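You operate a simulated robot arm through the tools that you are given. There is no shell and no other tool. Be economical: measure what you need, move in short steps, check, and stop when the job is done.

Carry out the task below with a simulated robot arm. There is one attempt and no reset: what you move stays moved.

TASK
Seam the can marked calcite shut and stand it on the wooden mat.
Fine: clamp it, wind till the flag is green, free the blue-grip arm again.
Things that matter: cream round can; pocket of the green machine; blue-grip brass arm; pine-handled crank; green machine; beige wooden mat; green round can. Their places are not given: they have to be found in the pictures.

The check looks at the end state, three seconds after you hand in, the way a careful person would. Anything else that was tipped, shoved, dropped, spilled or broken makes it a failure.

THE ROBOT
A 7-joint arm with a two-finger parallel gripper, fixed in place. Base frame: the origin is at the foot of the arm, x ahead of it, y to its left, z up; the work surface is at about z = 0.86. Lengths are in m, angles in degrees, forces in N, time in s.
With the tool pointing down near the work surface it reaches from about 0.3 to 0.7 m from the base axis. Its first joint turns from -66.0 to 66.0 degrees. Payload 1.57 kg.
The tool frame sits at the grasp point between the pads (the TCP): z along the fingers, y along the line on which they close. The tips reach 0.03 m beyond it. The gripper opens to 0.11 m. The fingers are 0.024 m wide and 0.012 m thick; the gripper's body (0.048 by 0.112 m) begins 0.078 m behind the TCP.
Orientation is that of the tool frame in the base frame, as a unit quaternion [w, x, y, z]. With the fingers straight down and closing along the base's y, the tool's x points along the base's -x, its y along +y and its z along -z.

THE INTERFACE
- The arm moves only by the tool move_arm. Its argument "commands" is one flat list of numbers, 7 for each row, row after row: the shift along the tool's x, y, z in m, then the turn, a rotation vector about the tool's x, y, z in degrees, then the opening in per cent of the stroke, from 0 (shut) to 100 (fully open). In form: [tx, ty, tz, rx, ry, rz, grip, tx, ty, tz, rx, ry, rz, grip, ...]. A call has 1 to 8 rows; each row shifts and turns the commanded pose from where the row before left it, along the tool's axes as they then stand. A row lasts 0.2 s, in which the tool goes at most 0.05 m and 8.6 degrees; a call with a longer step from one row to the next is refused whole, and so is a gripper value outside its range. A pose out of reach is approached as far as the arm can. The call stops where the force on the tool passes 80 N (or 10 N more than at its start, if that is more) or the arm is blocked; 0.2 s more then pass. The fingers move at their own pace (about 0.108 m/s each) and stop on an object; they squeeze with about 29 N. The grip force told is the motor's: it shows also when the fingers shut on nothing. Time passes only in rows, and 0.2 s behind the last, so rows that do not move let the fingers close. The reply holds the time, the measured pose of the TCP, the force on the tool along the base axes, the opening and the grip force, in the units named above and with some noise, and new pictures: "pictures" is both (left out), scene, wrist or none.
- Cameras (640 x 400 px; columns grow to the right, rows downward): "scene" is fixed at [0.1571, -0.3855, 1.4067]; the picture's right is [0.85, -0.52, 0.00], its down [-0.28, -0.45, -0.85] and it looks along [0.44, 0.72, -0.53] (base axes); focal length 262 px, centre (320, 200). "wrist" rides on the gripper at [0.07, 0.016, -0.141] in the tool frame; the picture's right is [-0.23, 0.97, 0.00], its down [-0.86, -0.20, -0.48] and it looks along [-0.47, -0.11, 0.88] (tool axes); focal length 222 px, centre (320, 200).
- probe_pixels(camera, pixels): there is no depth. For up to 12 entries [column, row, z] of the newest picture of that camera ("zoom" is the newest enlarged one), the place [x, y] in the base frame at which the ray of that pixel passes the height z, good to about 0.002 m. No time passes.
- close_up(camera, box): a new picture of the part [left, top, right, bottom] of that camera's present view, enlarged. No time passes.
- sign_off(): hands the job in; it is judged then, once.

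Work in short steps. Measure before you move; look again where a grasp or a placing could have gone wrong, and mend it. You have 80 turns and 200 pictures in all, those below and enlarged ones among them. Open the gripper and draw the arm clear of the work before you hand the job in, unless the task says otherwise; then end with one line.

The tools are called after "Emit:" by a JSON object that holds its "op" and its "data". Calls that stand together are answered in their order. move_arm: Moves the arm, as the interface text tells. Its arguments: {"type":"object","properties":{"commands":{"type":"array","items":{"type":"number"}},"pictures":{"type":"string","enum":["both","scene","wrist","none"]}},"required":["commands"]} The other tools are called the same way: probe_pixels (camera, pixels) gives the place at which the rays of pixels pass given heights; close_up (camera, box) takes an enlarged picture of a part of a camera's view; sign_off () hands the job in.

At the start:

```text
time: 0.0
eef_pos: [0.4146, -0.0638, 1.2832]
ee_rot: [0.0, 0.0, 1.0, -0.001]
force: [0.3, -0.2, -0.4]
finger_gap: 0.1102
gripper_force: 0.1
```

scene: 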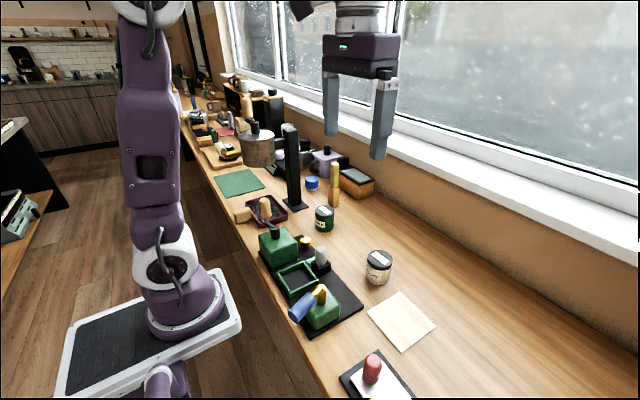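
wrist: 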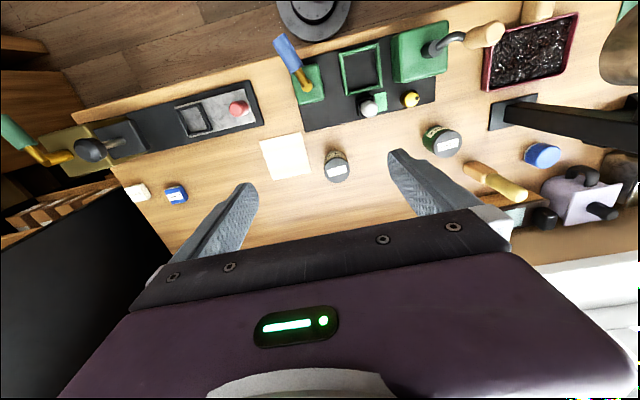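

I'll look closer at the machine and the two cans (scene columns 250-440, rows 200-350) to read the labels and understand the mechanism.

Emit:
{"op": "close_up", "data": {"camera": "scene", "box": [230, 190, 440, 350]}}

Emit:
{"op": "close_up", "data": {"camera": "wrist", "box": [250, 10, 510, 190]}}

```text
2.50 times, centred on (335, 270) of scene
```

zoom: 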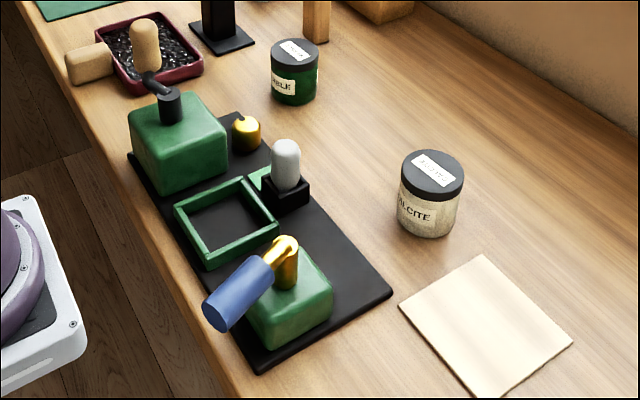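

```text
2.22 times, centred on (380, 100) of wrist
```

zoom: 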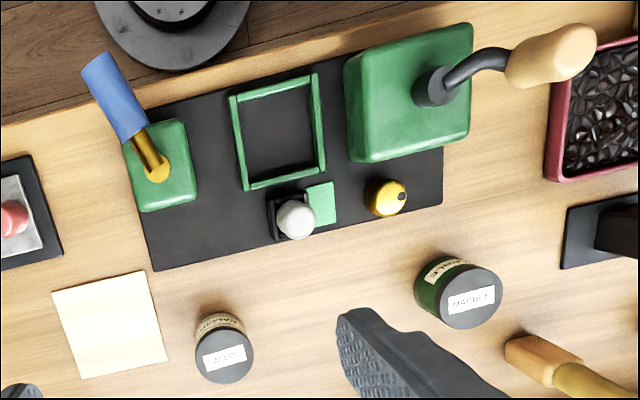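

The cream can's side seems to read "…LCITE" and the green can's lid "MARBLE". I'll enlarge both labels to be sure, and the mechanism.

Emit:
{"op": "close_up", "data": {"camera": "scene", "box": [355, 242, 403, 290]}}

Emit:
{"op": "close_up", "data": {"camera": "wrist", "box": [315, 140, 363, 190]}}

Emit:
{"op": "close_up", "data": {"camera": "scene", "box": [255, 215, 345, 335]}}

```text
8.33 times, centred on (379, 266) of scene
```

zoom: 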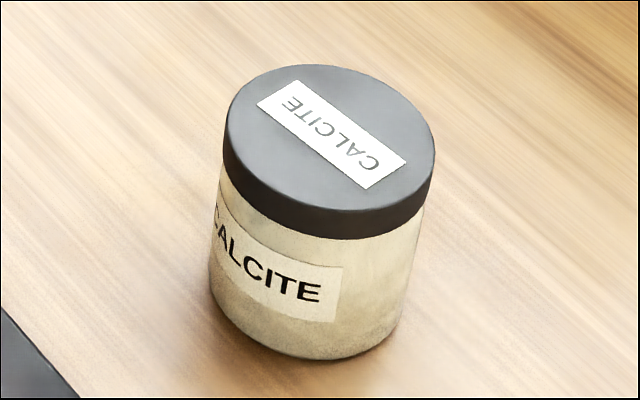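

```text
8.00 times, centred on (339, 165) of wrist
```

zoom: 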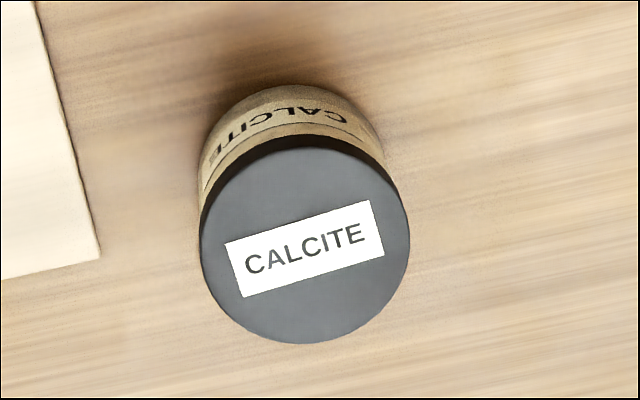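

```text
3.33 times, centred on (300, 275) of scene
```

zoom: 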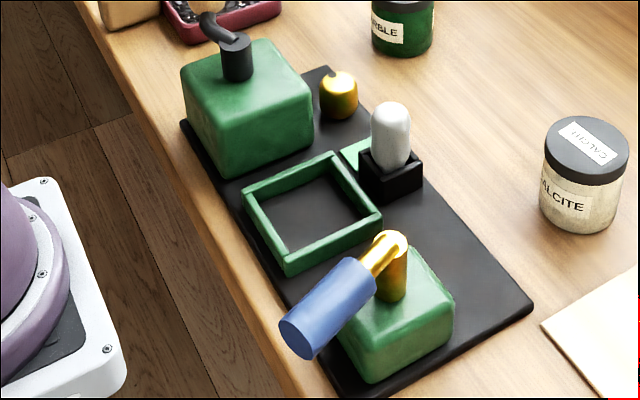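

The cream can is the calcite one. I'll probe the can, mat, pocket, arm and crank at candidate heights from both views.

Emit:
{"op": "probe_pixels", "data": {"camera": "scene", "pixels": [[380.2, 258.4, 0.86], [380.2, 258.4, 0.92], [380.2, 258.4, 0.94], [377.5, 278.5, 0.86], [401, 319, 0.865], [368, 313, 0.865], [400, 348, 0.865], [435, 325, 0.865], [401, 292, 0.865]]}}

Emit:
{"op": "probe_pixels", "data": {"camera": "wrist", "pixels": [[337, 170, 0.92], [337, 170, 0.94], [337, 170, 0.93], [286, 156, 0.865], [345, 54, 0.88], [377, 44, 0.88], [382, 87, 0.88], [350, 95, 0.88], [313, 77, 0.94], [281, 40, 0.94], [425, 48, 0.96], [488, 33, 1.02]]}}

Emit:
{"op": "probe_pixels", "data": {"camera": "scene", "pixels": [[276, 278, 0.88], [304, 262, 0.88], [317, 279, 0.88], [287, 299, 0.88], [320, 288, 0.94], [296, 313, 0.94], [273, 231, 0.96], [265, 205, 1.02], [320, 250, 0.92]]}}

```text
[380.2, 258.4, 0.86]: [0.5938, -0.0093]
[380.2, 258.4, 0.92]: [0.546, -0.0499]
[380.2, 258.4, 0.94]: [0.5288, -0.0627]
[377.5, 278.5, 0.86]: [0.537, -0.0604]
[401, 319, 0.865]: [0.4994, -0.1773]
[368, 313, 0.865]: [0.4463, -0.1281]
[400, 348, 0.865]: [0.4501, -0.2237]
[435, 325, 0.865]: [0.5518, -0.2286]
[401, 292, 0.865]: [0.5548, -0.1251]
```

```text
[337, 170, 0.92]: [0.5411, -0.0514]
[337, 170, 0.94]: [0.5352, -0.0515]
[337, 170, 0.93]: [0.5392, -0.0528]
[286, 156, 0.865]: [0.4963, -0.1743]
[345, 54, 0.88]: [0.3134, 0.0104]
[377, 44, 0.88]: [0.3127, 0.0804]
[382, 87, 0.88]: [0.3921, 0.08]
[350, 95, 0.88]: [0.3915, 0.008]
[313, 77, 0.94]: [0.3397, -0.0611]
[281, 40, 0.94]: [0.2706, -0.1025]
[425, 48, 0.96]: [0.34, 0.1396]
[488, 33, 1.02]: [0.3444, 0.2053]
```

```text
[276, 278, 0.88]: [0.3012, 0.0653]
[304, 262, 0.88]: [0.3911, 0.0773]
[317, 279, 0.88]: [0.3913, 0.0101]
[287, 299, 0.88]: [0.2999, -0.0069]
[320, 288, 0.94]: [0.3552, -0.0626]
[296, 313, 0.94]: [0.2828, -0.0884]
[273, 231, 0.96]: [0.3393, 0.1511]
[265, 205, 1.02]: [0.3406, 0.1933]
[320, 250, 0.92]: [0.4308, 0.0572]
```

Both views agree: the can is at about (0.542, -0.053), top z≈0.922, diameter ≈0.065. The pocket is centred near (0.352, 0.044) and the mat near (0.498, -0.176). I'll hover above the can.

Emit:
{"op": "move_arm", "data": {"commands": [-0.025, 0.002, 0.035, 0, 0, 0, 100, -0.025, 0.002, 0.035, 0, 0, 0, 100, -0.025, 0.002, 0.035, 0, 0, 0, 100, -0.025, 0.002, 0.035, 0, 0, 0, 100, -0.027, 0.003, 0.035, 0, 0, 0, 100, 0, 0, 0.04, 0, 0, 0, 100, 0, 0, 0.02, 0, 0, 0, 100]}}

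```text
time: 1.6
eef_pos: [0.5425, -0.0537, 1.0476]
ee_rot: [0.0, 0.0, 1.0, 0.001]
force: [0.7, -0.3, 0.5]
finger_gap: 0.1102
gripper_force: 0.0
```

scene: 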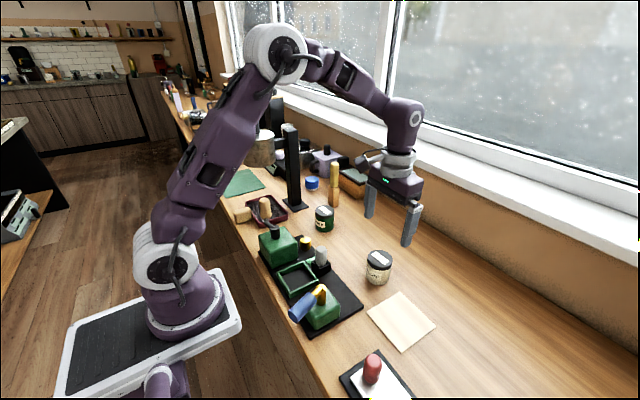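
wrist: 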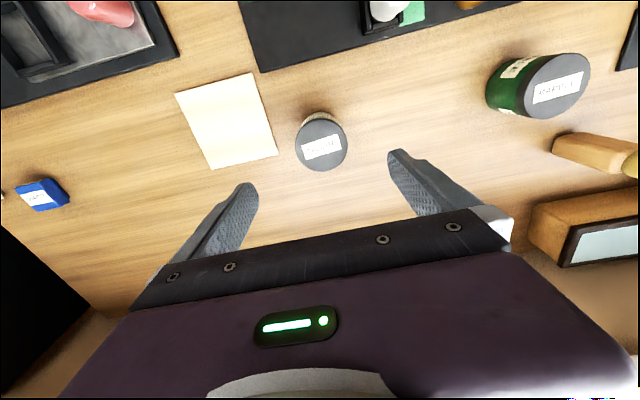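

The can's lid is at wrist (321,143); I'll refine its centre and the green can's position and mat.

Emit:
{"op": "probe_pixels", "data": {"camera": "wrist", "pixels": [[321, 143, 0.922], [296, 142, 0.922], [347, 143, 0.922], [321, 170, 0.922], [225, 120, 0.865], [176, 94, 0.865], [252, 73, 0.865], [278, 152, 0.865], [210, 169, 0.865], [557, 85, 0.93]]}}

```text
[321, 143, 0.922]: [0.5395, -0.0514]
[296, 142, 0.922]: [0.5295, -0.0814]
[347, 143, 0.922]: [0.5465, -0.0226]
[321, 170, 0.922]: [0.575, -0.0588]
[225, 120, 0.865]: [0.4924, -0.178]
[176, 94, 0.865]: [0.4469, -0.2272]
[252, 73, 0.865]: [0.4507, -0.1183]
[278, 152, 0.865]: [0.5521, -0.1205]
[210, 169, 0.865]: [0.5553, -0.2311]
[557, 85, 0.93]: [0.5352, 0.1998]
```

Centre about (0.540, -0.052), already between the fingers. I'll go down to z=0.912 and look.

Emit:
{"op": "move_arm", "data": {"commands": [0.001, 0.001, 0.045, 0, 0, 0, 100, 0, 0, 0.045, 0, 0, 0, 100, 0, 0, 0.03, 0, 0, 0, 100, 0, 0, 0.0156, 0, 0, 0, 100]}}

```text
time: 2.6
eef_pos: [0.539, -0.0523, 0.9119]
ee_rot: [0.0, 0.0, 1.0, -0.001]
force: [0.0, 0.0, 0.2]
finger_gap: 0.1098
gripper_force: 0.0
```

scene: 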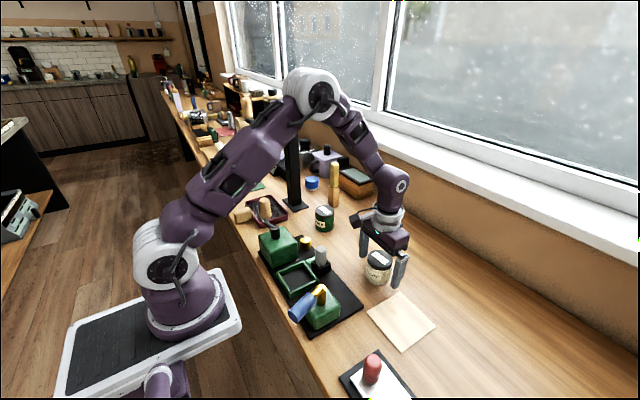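
wrist: 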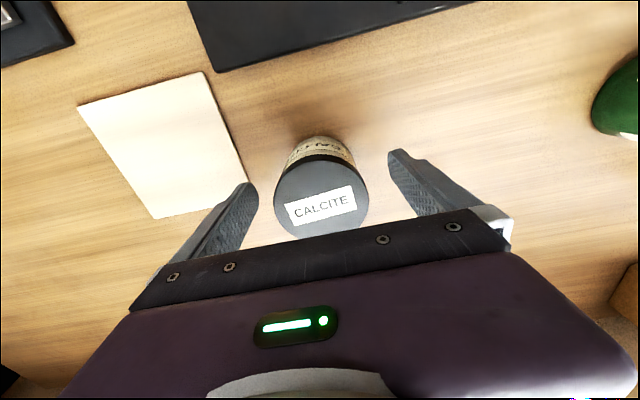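

The can (wrist 320,195) stands between the fingers; closing, then lifting.

Emit:
{"op": "move_arm", "data": {"commands": [0, 0, 0, 0, 0, 0, 40, 0, 0, 0, 0, 0, 0, 40, 0, 0, 0, 0, 0, 0, 40, 0, 0, -0.02, 0, 0, 0, 40, 0, 0, -0.04, 0, 0, 0, 40, 0, 0, -0.04, 0, 0, 0, 40]}}

```text
time: 4.0
eef_pos: [0.5414, -0.0525, 1.0139]
ee_rot: [0.0, -0.001, 1.0, 0.0]
force: [-0.4, -0.1, -1.1]
finger_gap: 0.0604
gripper_force: 28.9
```

scene: 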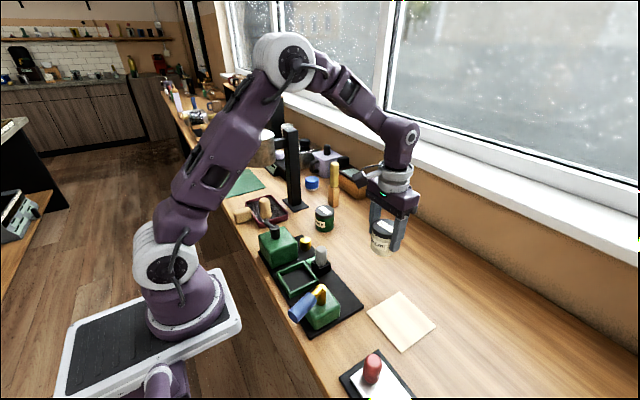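
wrist: 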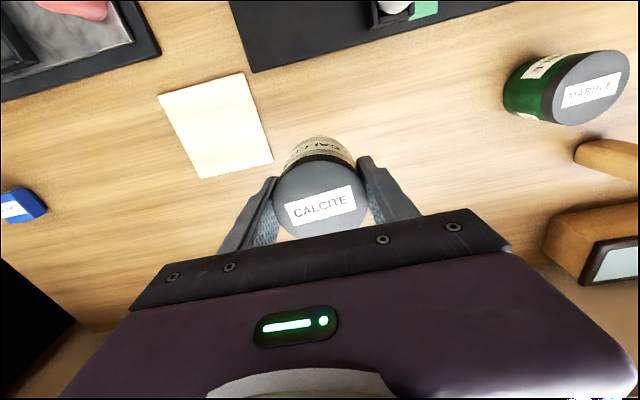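

The can is held (gap 0.0604). I'll raise it and carry it toward the pocket, stopping short at x≈0.40, z≈1.1 to measure.

Emit:
{"op": "move_arm", "data": {"commands": [0, 0, -0.045, 0, 0, 0, 40, 0, 0, -0.04, 0, 0, 0, 40, 0.03, 0.02, 0, 0, 0, 0, 40, 0.03, 0.02, 0, 0, 0, 0, 40, 0.03, 0.02, 0, 0, 0, 0, 40, 0.03, 0.02, 0, 0, 0, 0, 40, 0.02, 0.0165, 0, 0, 0, 0, 40]}}

```text
time: 5.6
eef_pos: [0.4002, 0.0455, 1.0988]
ee_rot: [0.0, 0.0, 1.0, 0.0]
force: [0.1, 1.1, -1.9]
finger_gap: 0.0609
gripper_force: 29.6
```

scene: 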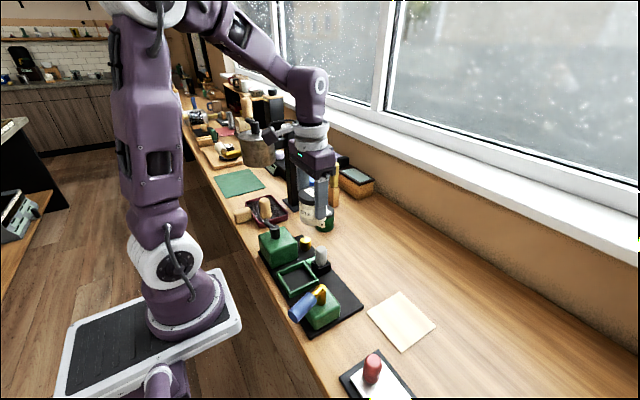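
wrist: 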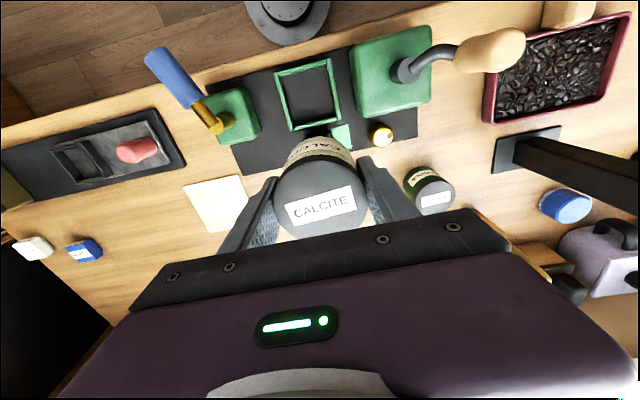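

I'll take enlarged views of the machine to measure the frame and the parts around it.

Emit:
{"op": "close_up", "data": {"camera": "wrist", "box": [140, 20, 460, 220]}}

Emit:
{"op": "close_up", "data": {"camera": "scene", "box": [250, 215, 378, 335]}}

```text
2.00 times, centred on (300, 120) of wrist
```

zoom: 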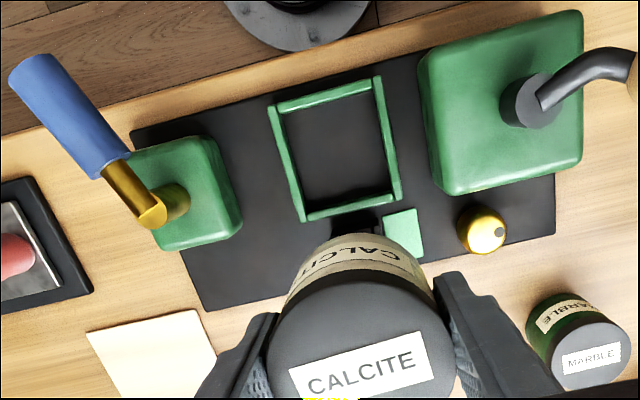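

```text
3.33 times, centred on (314, 275) of scene
```

zoom: 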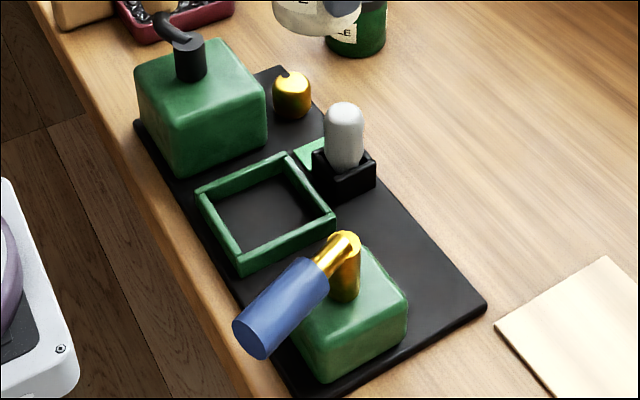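

Emit:
{"op": "probe_pixels", "data": {"camera": "wrist", "pixels": [[284, 76, 0.885], [325.5, 66, 0.885], [335, 117.5, 0.885], [294.5, 126, 0.885], [274, 73.5, 0.885], [330.5, 57.5, 0.885], [341.5, 119, 0.885], [291.5, 131, 0.885], [355, 93, 0.93], [259, 131, 0.91], [257, 109, 0.91], [381, 137, 0.89]]}}

Emit:
{"op": "probe_pixels", "data": {"camera": "zoom", "pixels": [[196, 188, 0.885], [284, 153, 0.885], [335, 215, 0.885], [241, 252, 0.885], [214, 192, 0.885], [283, 165, 0.885], [318, 212, 0.885], [241, 240, 0.885], [344, 112, 0.93], [344, 170, 0.89], [345, 240, 0.96], [345, 295, 0.92]]}}

```text
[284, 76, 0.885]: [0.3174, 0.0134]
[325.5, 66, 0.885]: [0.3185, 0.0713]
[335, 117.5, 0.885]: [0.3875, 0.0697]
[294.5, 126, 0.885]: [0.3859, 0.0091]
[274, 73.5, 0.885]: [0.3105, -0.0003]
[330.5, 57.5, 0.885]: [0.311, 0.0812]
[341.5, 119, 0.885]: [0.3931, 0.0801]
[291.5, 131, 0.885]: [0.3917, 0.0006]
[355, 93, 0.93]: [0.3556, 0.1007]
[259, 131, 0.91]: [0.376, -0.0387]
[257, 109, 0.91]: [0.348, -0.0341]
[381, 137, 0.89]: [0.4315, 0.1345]
```

```text
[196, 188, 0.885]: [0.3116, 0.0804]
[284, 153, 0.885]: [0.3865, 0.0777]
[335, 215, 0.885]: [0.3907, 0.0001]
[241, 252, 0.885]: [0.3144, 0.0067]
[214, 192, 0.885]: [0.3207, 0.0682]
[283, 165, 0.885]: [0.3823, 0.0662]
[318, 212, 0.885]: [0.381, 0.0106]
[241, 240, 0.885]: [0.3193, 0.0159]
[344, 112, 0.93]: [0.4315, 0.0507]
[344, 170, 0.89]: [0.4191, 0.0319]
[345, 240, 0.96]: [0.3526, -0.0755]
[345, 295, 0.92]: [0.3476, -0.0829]
```

Frame centre is (0.3515, 0.040), top ≈0.885, inner width ≈0.066; clearance is small, so I check the can's offset in the gripper (lid edges in the wrist view).

Emit:
{"op": "close_up", "data": {"camera": "wrist", "box": [256, 130, 384, 242]}}

Emit:
{"op": "probe_pixels", "data": {"camera": "wrist", "pixels": [[320, 197, 1.109], [320, 236, 1.109], [274, 197, 1.109], [366, 197, 1.109], [320, 160, 1.109]]}}

```text
3.57 times, centred on (320, 186) of wrist
```

zoom: 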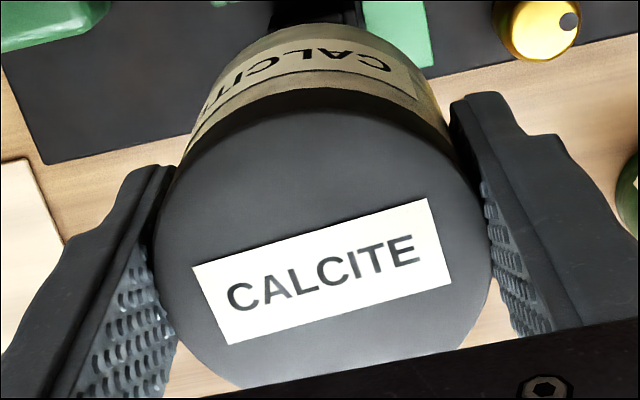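

```text
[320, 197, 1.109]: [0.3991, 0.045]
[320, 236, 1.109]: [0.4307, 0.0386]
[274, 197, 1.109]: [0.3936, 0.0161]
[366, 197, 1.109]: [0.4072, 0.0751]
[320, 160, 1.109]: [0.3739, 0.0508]
```

Emit:
{"op": "probe_pixels", "data": {"camera": "zoom", "pixels": [[192, 267, 1.109], [428, 198, 1.109], [453, 284, 1.109], [228, 345, 1.109], [335, 110, 1.109], [152, 250, 1.109], [492, 255, 1.109], [235, 386, 1.109], [465, 340, 1.109], [190, 340, 1.109], [200, 165, 1.109], [450, 155, 1.109]]}}

```text
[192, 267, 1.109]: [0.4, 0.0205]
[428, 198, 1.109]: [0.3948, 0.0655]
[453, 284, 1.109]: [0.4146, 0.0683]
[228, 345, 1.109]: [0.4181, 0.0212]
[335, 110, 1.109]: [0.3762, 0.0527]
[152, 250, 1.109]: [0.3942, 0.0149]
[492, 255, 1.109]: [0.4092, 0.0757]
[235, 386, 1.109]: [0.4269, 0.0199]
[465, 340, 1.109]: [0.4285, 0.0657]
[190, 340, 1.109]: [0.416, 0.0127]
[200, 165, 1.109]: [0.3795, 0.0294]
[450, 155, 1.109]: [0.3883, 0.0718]
```

The can's centre sits about +0.0035 m in x from the TCP and is centred in y. I'll go to (0.348, 0.040) and come down to z≈0.955, just above the frame.

Emit:
{"op": "move_arm", "data": {"commands": [0.03, -0.003, 0, 0, 0, 0, 40, 0.0222, -0.0025, 0.0, 0, 0, 0, 40, 0, 0, 0.045, 0, 0, 0, 40, 0, 0, 0.045, 0, 0, 0, 40, 0, 0, 0.04, 0, 0, 0, 40, 0, 0, 0.014, 0, 0, 0, 40]}}

Emit:
{"op": "close_up", "data": {"camera": "scene", "box": [250, 215, 378, 335]}}

Emit:
{"op": "close_up", "data": {"camera": "wrist", "box": [200, 40, 440, 240]}}

```text
time: 7.0
eef_pos: [0.3486, 0.0396, 0.9548]
ee_rot: [0.0, -0.001, 1.0, -0.001]
force: [0.0, 0.4, -2.1]
finger_gap: 0.0611
gripper_force: 28.5
```

scene: 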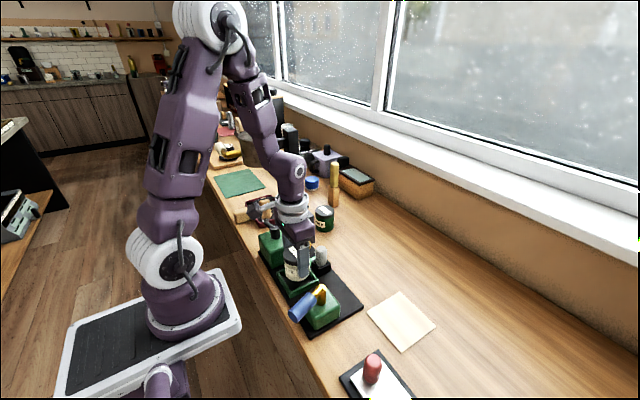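
wrist: 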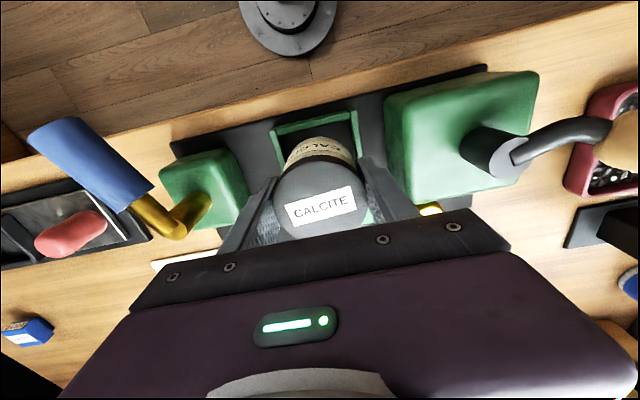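

```text
3.33 times, centred on (314, 275) of scene
```

zoom: 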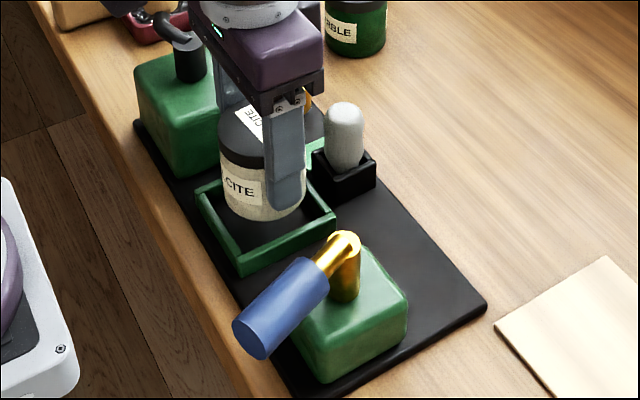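

```text
2.00 times, centred on (320, 140) of wrist
```

zoom: 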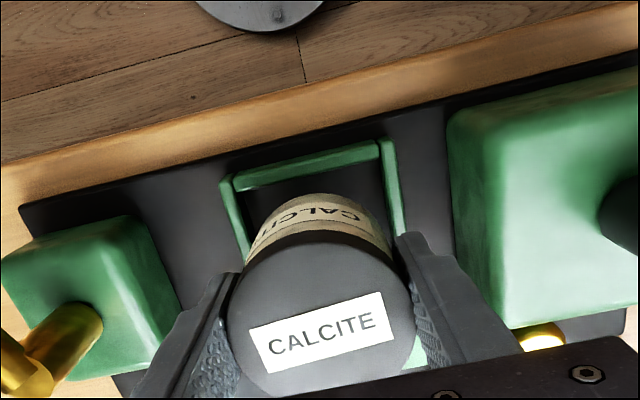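

The can is over the frame with near-even margins in y. I'll lower slowly to z≈0.925 and watch the force.

Emit:
{"op": "move_arm", "data": {"commands": [0, 0, 0.01, 0, 0, 0, 40, 0, 0, 0.008, 0, 0, 0, 40, 0, 0, 0.006, 0, 0, 0, 40, 0, 0, 0.005, 0, 0, 0, 40], "pictures": "none"}}

Emit:
{"op": "close_up", "data": {"camera": "scene", "box": [250, 215, 378, 335]}}

Emit:
{"op": "close_up", "data": {"camera": "wrist", "box": [200, 40, 440, 240]}}

```text
time: 8.0
eef_pos: [0.3473, 0.0379, 0.9252]
ee_rot: [-0.001, 0.0, 1.0, 0.0]
force: [0.2, -0.5, -1.7]
finger_gap: 0.0609
gripper_force: 28.9
```

```text
3.33 times, centred on (314, 275) of scene
```

zoom: 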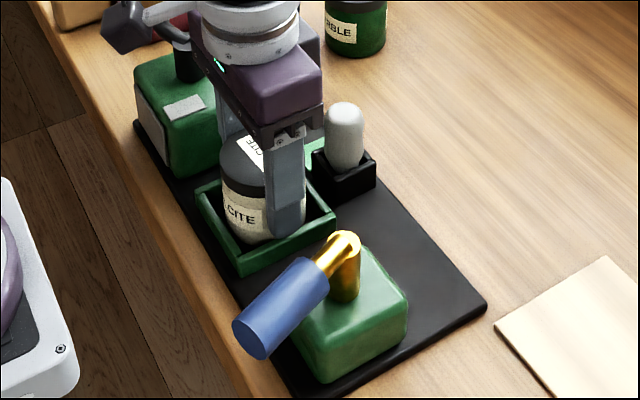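

```text
2.00 times, centred on (320, 140) of wrist
```

zoom: 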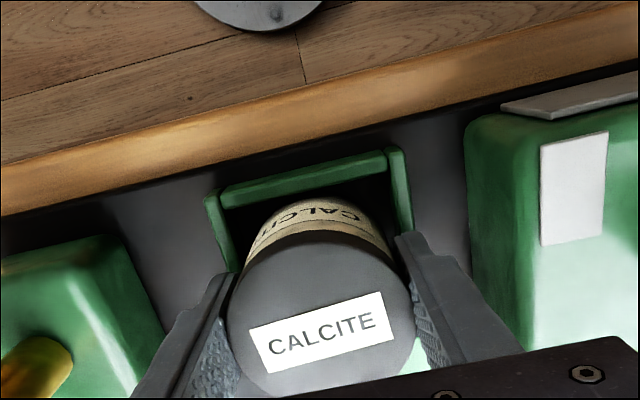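

No contact yet; the can is inside the frame walls. A pale plate now shows on the big green block (zoom 570,190) – I'll look at it later. Lower a few mm more until contact.

Emit:
{"op": "move_arm", "data": {"commands": [0, 0.001, 0.003, 0, 0, 0, 40, 0, 0.0, 0.003, 0, 0, 0, 40]}}

Emit:
{"op": "close_up", "data": {"camera": "scene", "box": [250, 215, 350, 305]}}

```text
time: 8.6
eef_pos: [0.3485, 0.0387, 0.9188]
ee_rot: [0.0, 0.0, 1.0, 0.001]
force: [-0.2, 2.3, 20.0]
finger_gap: 0.061
gripper_force: 29.2
```

scene: 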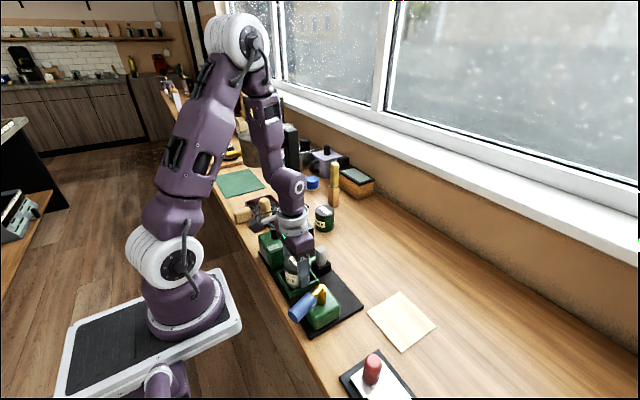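
wrist: 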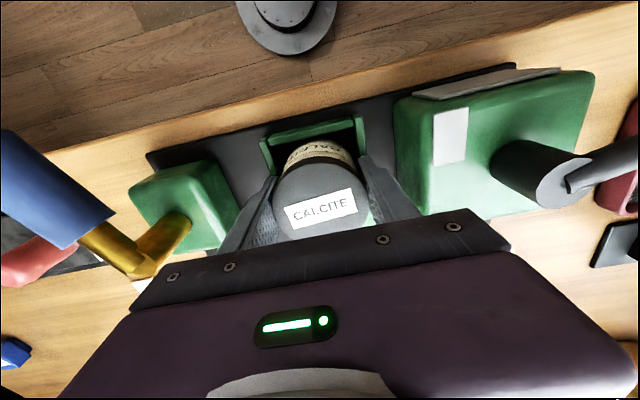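

```text
4.44 times, centred on (300, 260) of scene
```

zoom: 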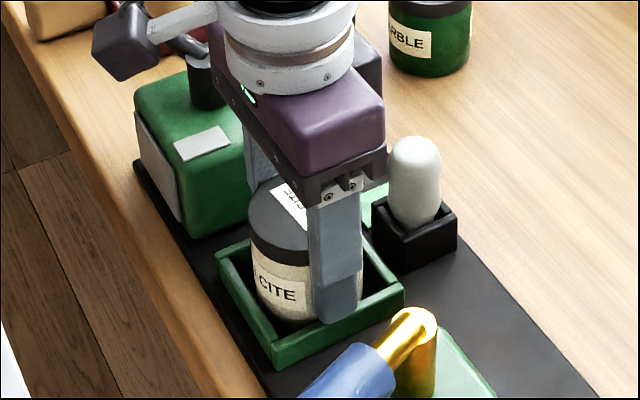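

Contact at 20 N: the can stands on the pocket floor. I'll open to about 0.078 only (big block nearby), then rise straight up.

Emit:
{"op": "move_arm", "data": {"commands": [0, 0, -0.002, 0, 0, 0, 71, 0, 0, 0, 0, 0, 0, 71, 0, 0, -0.02, 0, 0, 0, 71, 0, 0, -0.04, 0, 0, 0, 71, 0, 0, -0.045, 0, 0, 0, 71, 0, 0, -0.045, 0, 0, 0, 71, 0, 0, -0.045, 0, 0, 0, 71]}}

Emit:
{"op": "close_up", "data": {"camera": "scene", "box": [250, 215, 350, 305]}}

Emit:
{"op": "close_up", "data": {"camera": "wrist", "box": [150, 20, 470, 220]}}

```text
time: 10.2
eef_pos: [0.3481, 0.0399, 1.1166]
ee_rot: [0.0, 0.0, 1.0, 0.0]
force: [0.6, 0.4, 0.0]
finger_gap: 0.0778
gripper_force: 0.0
```

scene: 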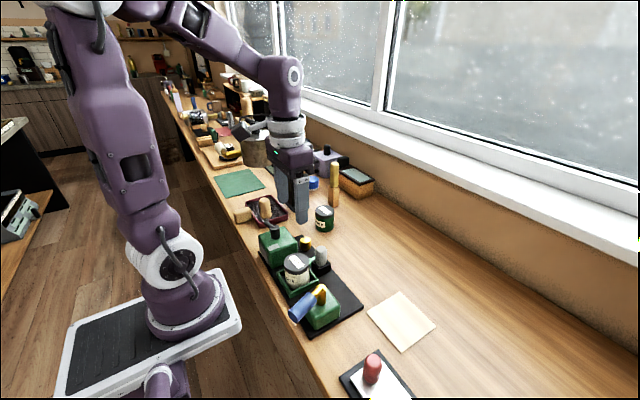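
wrist: 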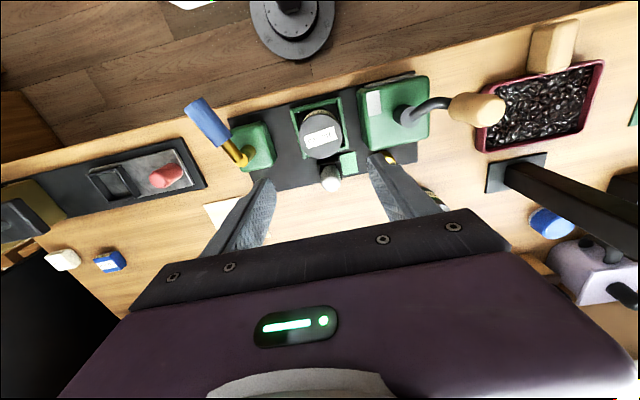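

```text
4.44 times, centred on (300, 260) of scene
```

zoom: 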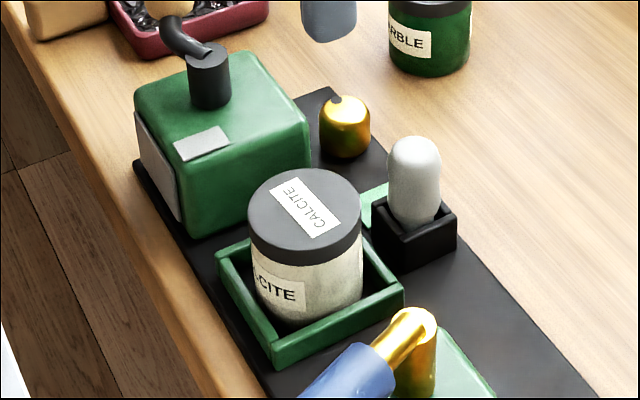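

```text
2.00 times, centred on (310, 120) of wrist
```

zoom: 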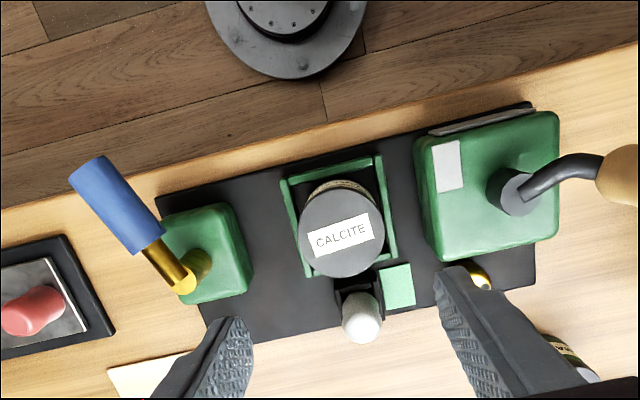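

The can stands in the pocket. Now I measure the blue-grip arm: elbow, grip inner end, grip outer end in both views at several heights to triangulate.

Emit:
{"op": "probe_pixels", "data": {"camera": "wrist", "pixels": [[195, 107.5, 0.94], [195, 107.5, 0.97], [225, 140, 0.94], [225, 140, 0.97], [242, 162, 0.94], [242, 162, 0.97], [252, 151, 0.92], [331, 187, 0.93], [331, 187, 0.91]]}}

Emit:
{"op": "probe_pixels", "data": {"camera": "scene", "pixels": [[293, 317, 0.94], [293, 317, 0.97], [311.6, 295.4, 0.94], [311.6, 295.4, 0.97], [322, 287, 0.94], [322, 287, 0.97], [321.5, 305, 0.92], [264, 203, 1.0], [264, 203, 1.03]]}}

Emit:
{"op": "close_up", "data": {"camera": "scene", "box": [280, 270, 350, 335]}}

Emit:
{"op": "close_up", "data": {"camera": "wrist", "box": [170, 80, 290, 180]}}

```text
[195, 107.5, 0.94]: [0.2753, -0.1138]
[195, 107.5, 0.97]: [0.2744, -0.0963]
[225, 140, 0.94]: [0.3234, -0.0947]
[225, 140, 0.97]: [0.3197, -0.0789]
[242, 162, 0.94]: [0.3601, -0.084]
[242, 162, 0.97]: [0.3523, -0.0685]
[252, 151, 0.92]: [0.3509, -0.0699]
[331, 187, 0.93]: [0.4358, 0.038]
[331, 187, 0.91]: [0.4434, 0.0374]
```

```text
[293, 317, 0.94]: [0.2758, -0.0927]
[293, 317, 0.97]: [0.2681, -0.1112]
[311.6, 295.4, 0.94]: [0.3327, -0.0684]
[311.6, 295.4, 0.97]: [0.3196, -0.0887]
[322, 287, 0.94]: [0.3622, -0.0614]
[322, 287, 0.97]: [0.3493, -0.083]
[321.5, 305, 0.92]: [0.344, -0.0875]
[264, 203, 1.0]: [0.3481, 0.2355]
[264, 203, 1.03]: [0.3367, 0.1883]
```

```text
6.15 times, centred on (315, 302) of scene
```

zoom: 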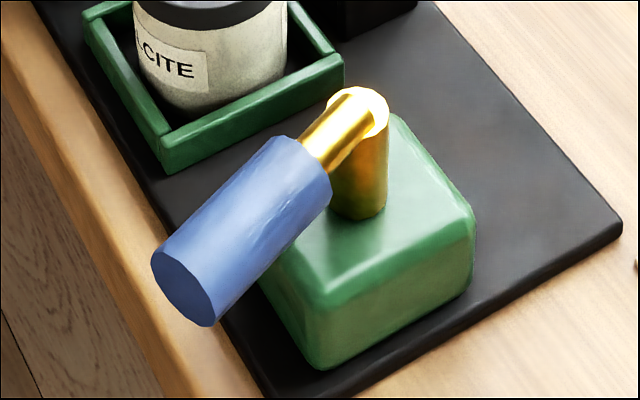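

```text
4.00 times, centred on (230, 130) of wrist
```

zoom: 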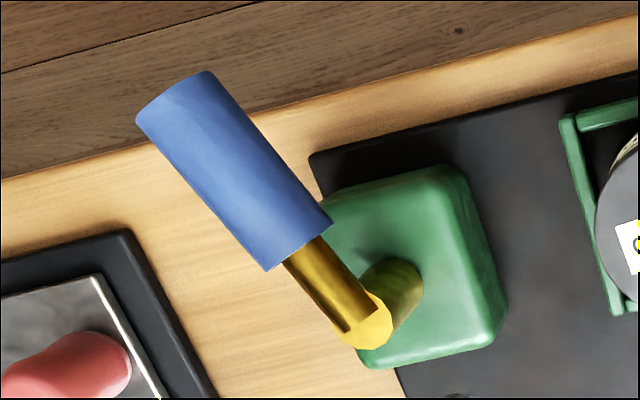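

The arm is horizontal at z≈0.96, pivot ≈(0.353,-0.073), grip running along about 200° from r≈0.033 to 0.087. I'll go over the grip at r≈0.06, (0.297,-0.0935), turned +20° so that the fingers straddle it.

Emit:
{"op": "move_arm", "data": {"commands": [0.017, -0.0445, 0, 0, 0, 0, 71, 0.017, -0.0445, 0, 0, 0, 0, 71, 0.017, -0.0445, 0, 0, 0, 0, 71, 0, 0, 0, 0, 0, -6.67, 71, 0, 0, 0, 0, 0, -6.67, 71, 0, 0, 0, 0, 0, -6.66, 71, 0, 0, 0.045, 0, 0, 0, 71]}}

```text
time: 11.8
eef_pos: [0.2978, -0.0954, 1.0708]
ee_rot: [-0.001, -0.175, 0.985, 0.001]
force: [0.1, 0.9, -0.1]
finger_gap: 0.0779
gripper_force: 0.1
```

scene: 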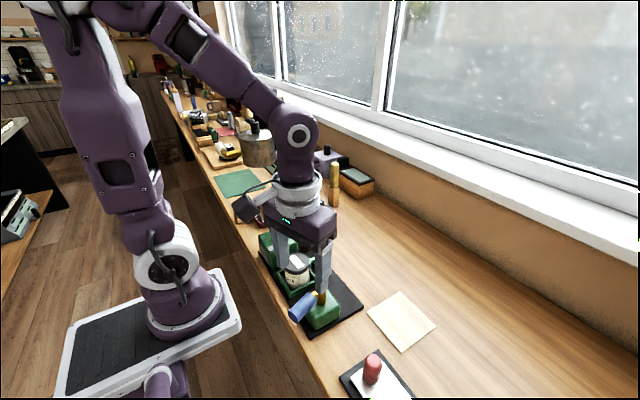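
wrist: 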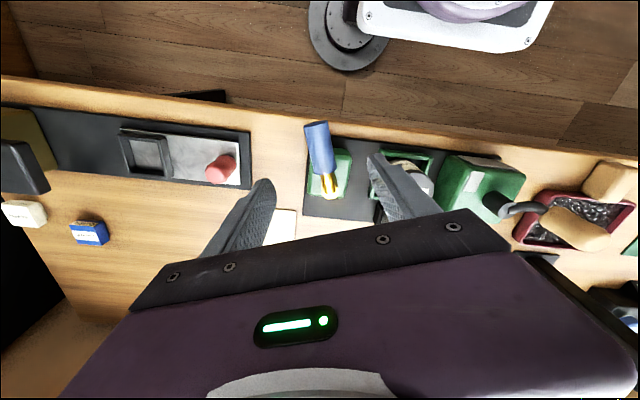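

Emit:
{"op": "probe_pixels", "data": {"camera": "wrist", "pixels": [[316, 123, 0.96], [325, 174, 0.96], [330, 188, 0.96], [400, 180, 0.929]]}}

Emit:
{"op": "close_up", "data": {"camera": "wrist", "box": [260, 100, 440, 230]}}

```text
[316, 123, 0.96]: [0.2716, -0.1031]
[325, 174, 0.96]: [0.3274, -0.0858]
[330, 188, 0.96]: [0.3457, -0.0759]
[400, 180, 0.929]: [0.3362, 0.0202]
```

```text
3.08 times, centred on (350, 165) of wrist
```

zoom: 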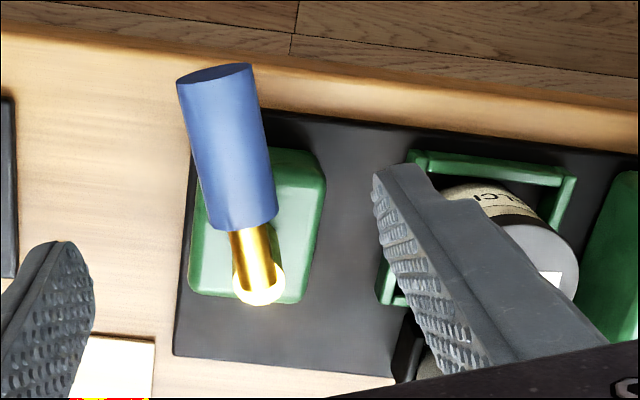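

Grip is centred at (0.299,-0.094), matching the TCP. I'll go down to z≈0.975 and narrow the fingers to ~0.036 as a loose cage.

Emit:
{"op": "move_arm", "data": {"commands": [0, 0, 0.045, 0, 0, 0, 71, 0, 0, 0.04, 0, 0, 0, 71, 0, 0, 0.0108, 0, 0, 0, 50, 0, 0, 0, 0, 0, 0, 33, 0, 0, 0, 0, 0, 0, 33]}}

Emit:
{"op": "close_up", "data": {"camera": "wrist", "box": [200, 80, 440, 230]}}

Emit:
{"op": "close_up", "data": {"camera": "scene", "box": [250, 235, 370, 335]}}

```text
time: 13.0
eef_pos: [0.2966, -0.094, 0.9755]
ee_rot: [-0.001, -0.174, 0.985, 0.001]
force: [-0.4, -0.4, 0.5]
finger_gap: 0.0365
gripper_force: 0.0
```

scene: 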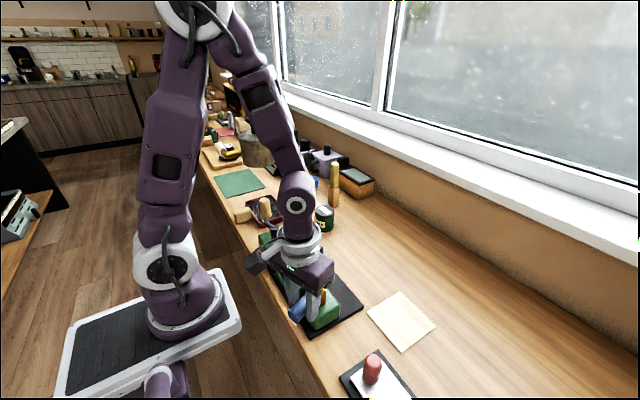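
wrist: 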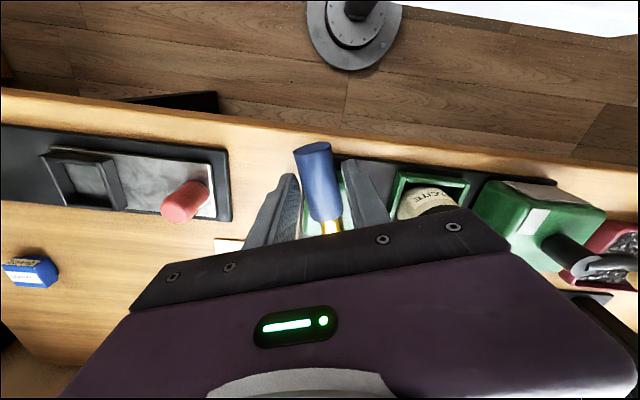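

```text
2.67 times, centred on (320, 155) of wrist
```

zoom: 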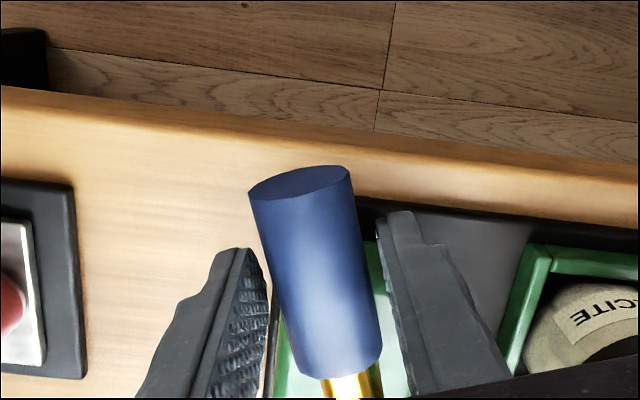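

```text
4.00 times, centred on (310, 285) of scene
```

zoom: 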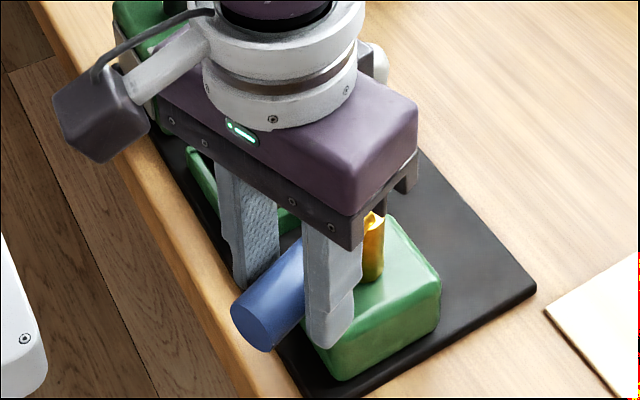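

The grip sits in the cage. I'll swing it clockwise (toward -x, then the can) about the pivot by 32° and watch the force and whether the arm follows.

Emit:
{"op": "move_arm", "data": {"commands": [-0.0006, 0.00835, 0, 0, 0, 8, 33, -0.0006, 0.00835, 0, 0, 0, 8, 33, -0.0006, 0.00835, 0, 0, 0, 8, 33, -0.0006, 0.00835, 0, 0, 0, 8, 33]}}

Emit:
{"op": "close_up", "data": {"camera": "scene", "box": [250, 235, 370, 335]}}

```text
time: 14.1
eef_pos: [0.3071, -0.0717, 0.9763]
ee_rot: [0.02, 0.094, 0.995, -0.013]
force: [14.7, -58.7, -17.7]
finger_gap: 0.0818
gripper_force: 25.8
stopped in row 4: the force on the tool passed its limit (the readings are from after the stop); the commanded pose is now the measured one
```

scene: 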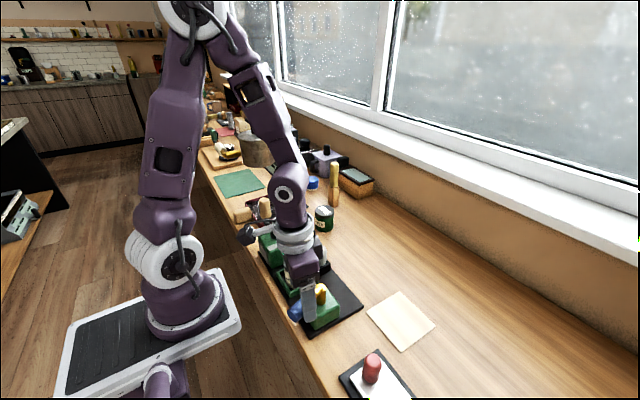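
wrist: 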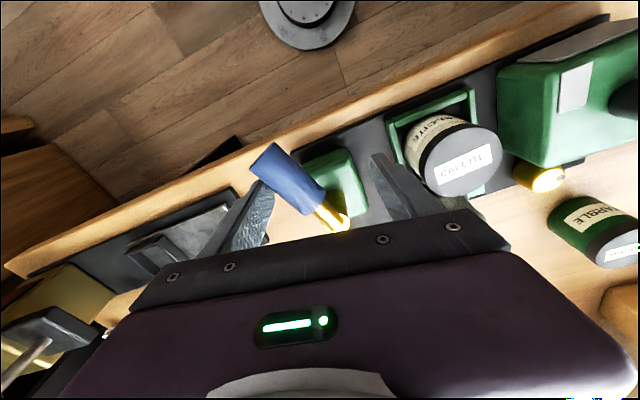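

```text
4.00 times, centred on (310, 285) of scene
```

zoom: 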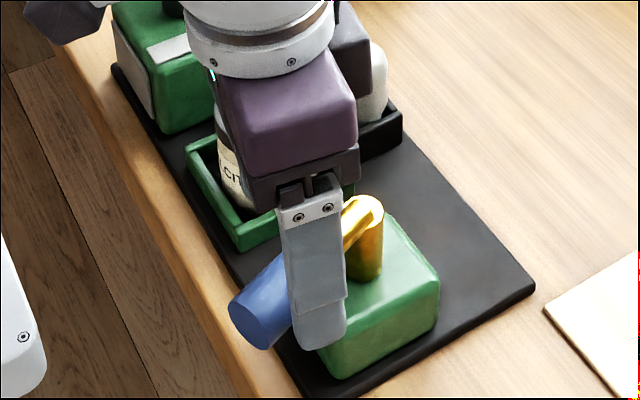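

The arm did not follow: 59 N and the fingers forced open to 0.082, so it is at a stop in this direction. I'll back off the way I came with the fingers wider, and compare the arm's position.

Emit:
{"op": "move_arm", "data": {"commands": [0, -0.006, 0, 0, 0, 0, 76, -0.0006, -0.0083, 0, 0, 0, -8, 76, -0.0006, -0.0083, 0, 0, 0, -8, 76, 0, 0, 0, 0, 0, 0, 76]}}

Emit:
{"op": "close_up", "data": {"camera": "wrist", "box": [200, 100, 440, 250]}}

Emit:
{"op": "close_up", "data": {"camera": "scene", "box": [250, 235, 370, 335]}}

```text
time: 15.1
eef_pos: [0.3013, -0.0892, 0.977]
ee_rot: [0.012, -0.044, 0.999, -0.01]
force: [-0.7, 0.4, -0.3]
finger_gap: 0.0835
gripper_force: 0.1
```

scene: 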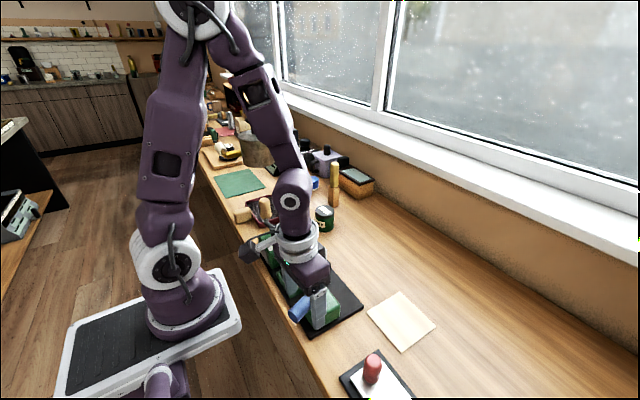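
wrist: 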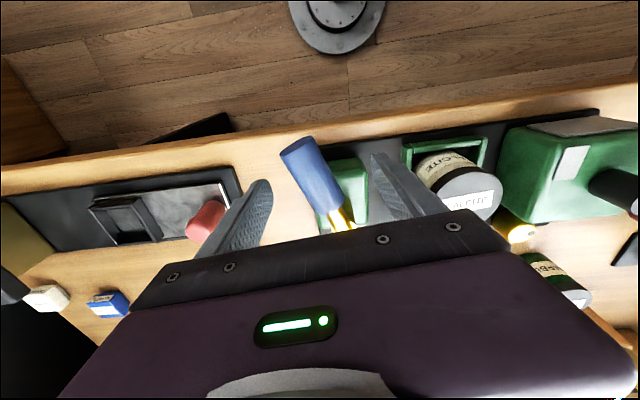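

```text
2.67 times, centred on (320, 175) of wrist
```

zoom: 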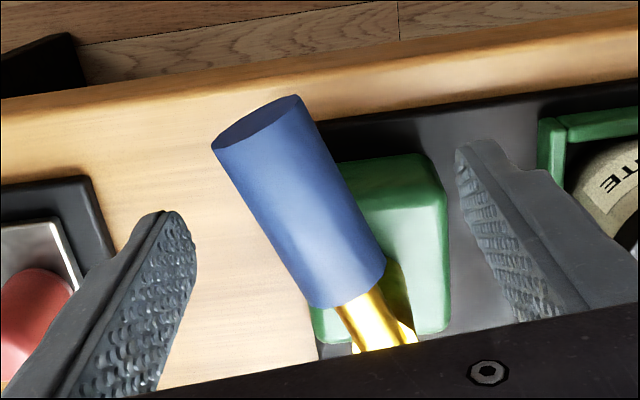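

```text
4.00 times, centred on (310, 285) of scene
```

zoom: 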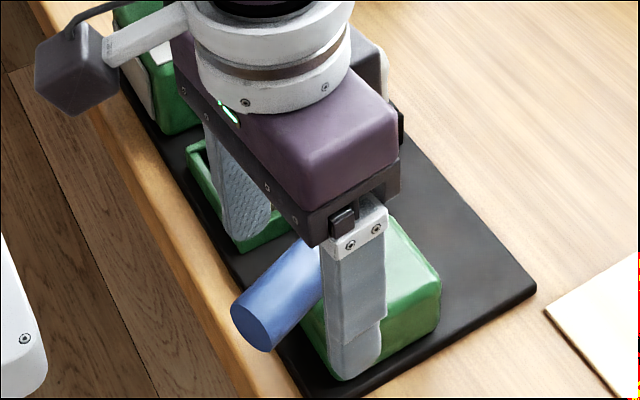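

The arm is unmoved at ~200°. I'll straighten the small tool tilt, re-centre over the grip, cage it again, and try a small 16° swing the other way (toward -y).

Emit:
{"op": "move_arm", "data": {"commands": [0.0047, -0.0044, 0, -1.27, 1.33, 0, 76, 0, 0, 0, 0, 0, -7.5, 76, 0, 0, 0, 0, 0, -7.5, 50, 0, 0, 0, 0, 0, 0, 33, 0, 0, 0, 0, 0, 0, 33, -0.0006, -0.00835, 0, 0, 0, -8, 33, -0.0006, -0.00835, 0, 0, 0, -8, 33]}}

Emit:
{"op": "close_up", "data": {"camera": "wrist", "box": [200, 100, 440, 250]}}

Emit:
{"op": "close_up", "data": {"camera": "scene", "box": [250, 235, 370, 335]}}

```text
time: 16.7
eef_pos: [0.3047, -0.1082, 0.9753]
ee_rot: [0.001, -0.309, 0.951, -0.001]
force: [-1.0, 1.4, -0.1]
finger_gap: 0.0375
gripper_force: 0.3
```

scene: 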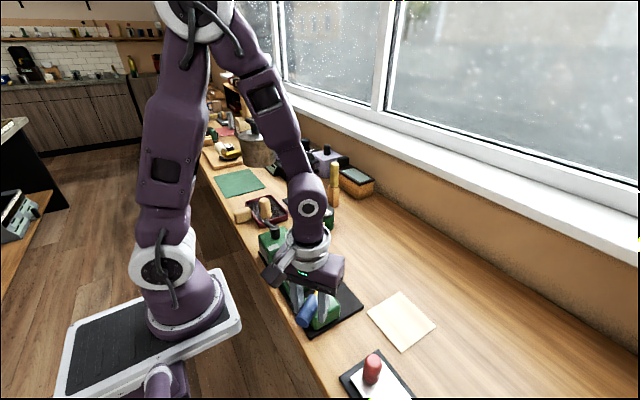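
wrist: 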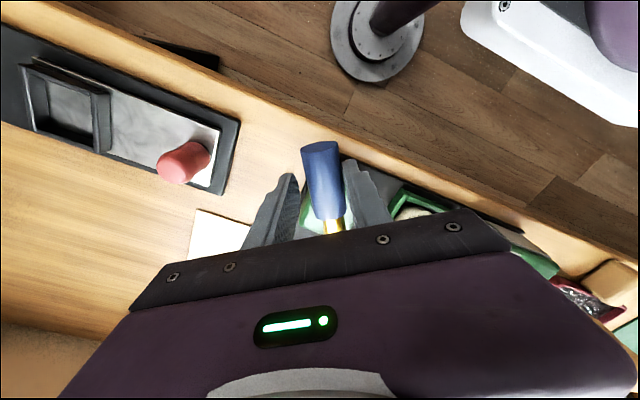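

```text
2.67 times, centred on (320, 175) of wrist
```

zoom: 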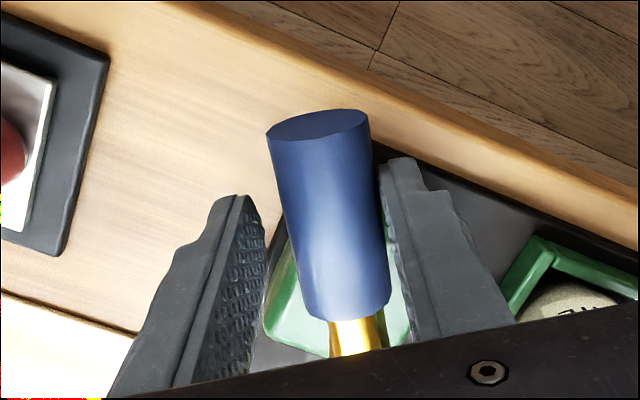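

```text
4.00 times, centred on (310, 285) of scene
```

zoom: 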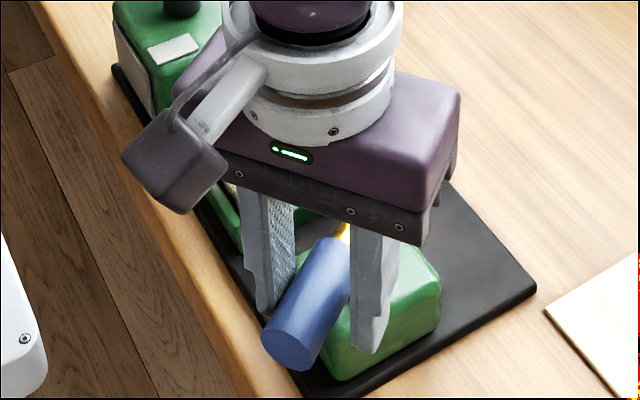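

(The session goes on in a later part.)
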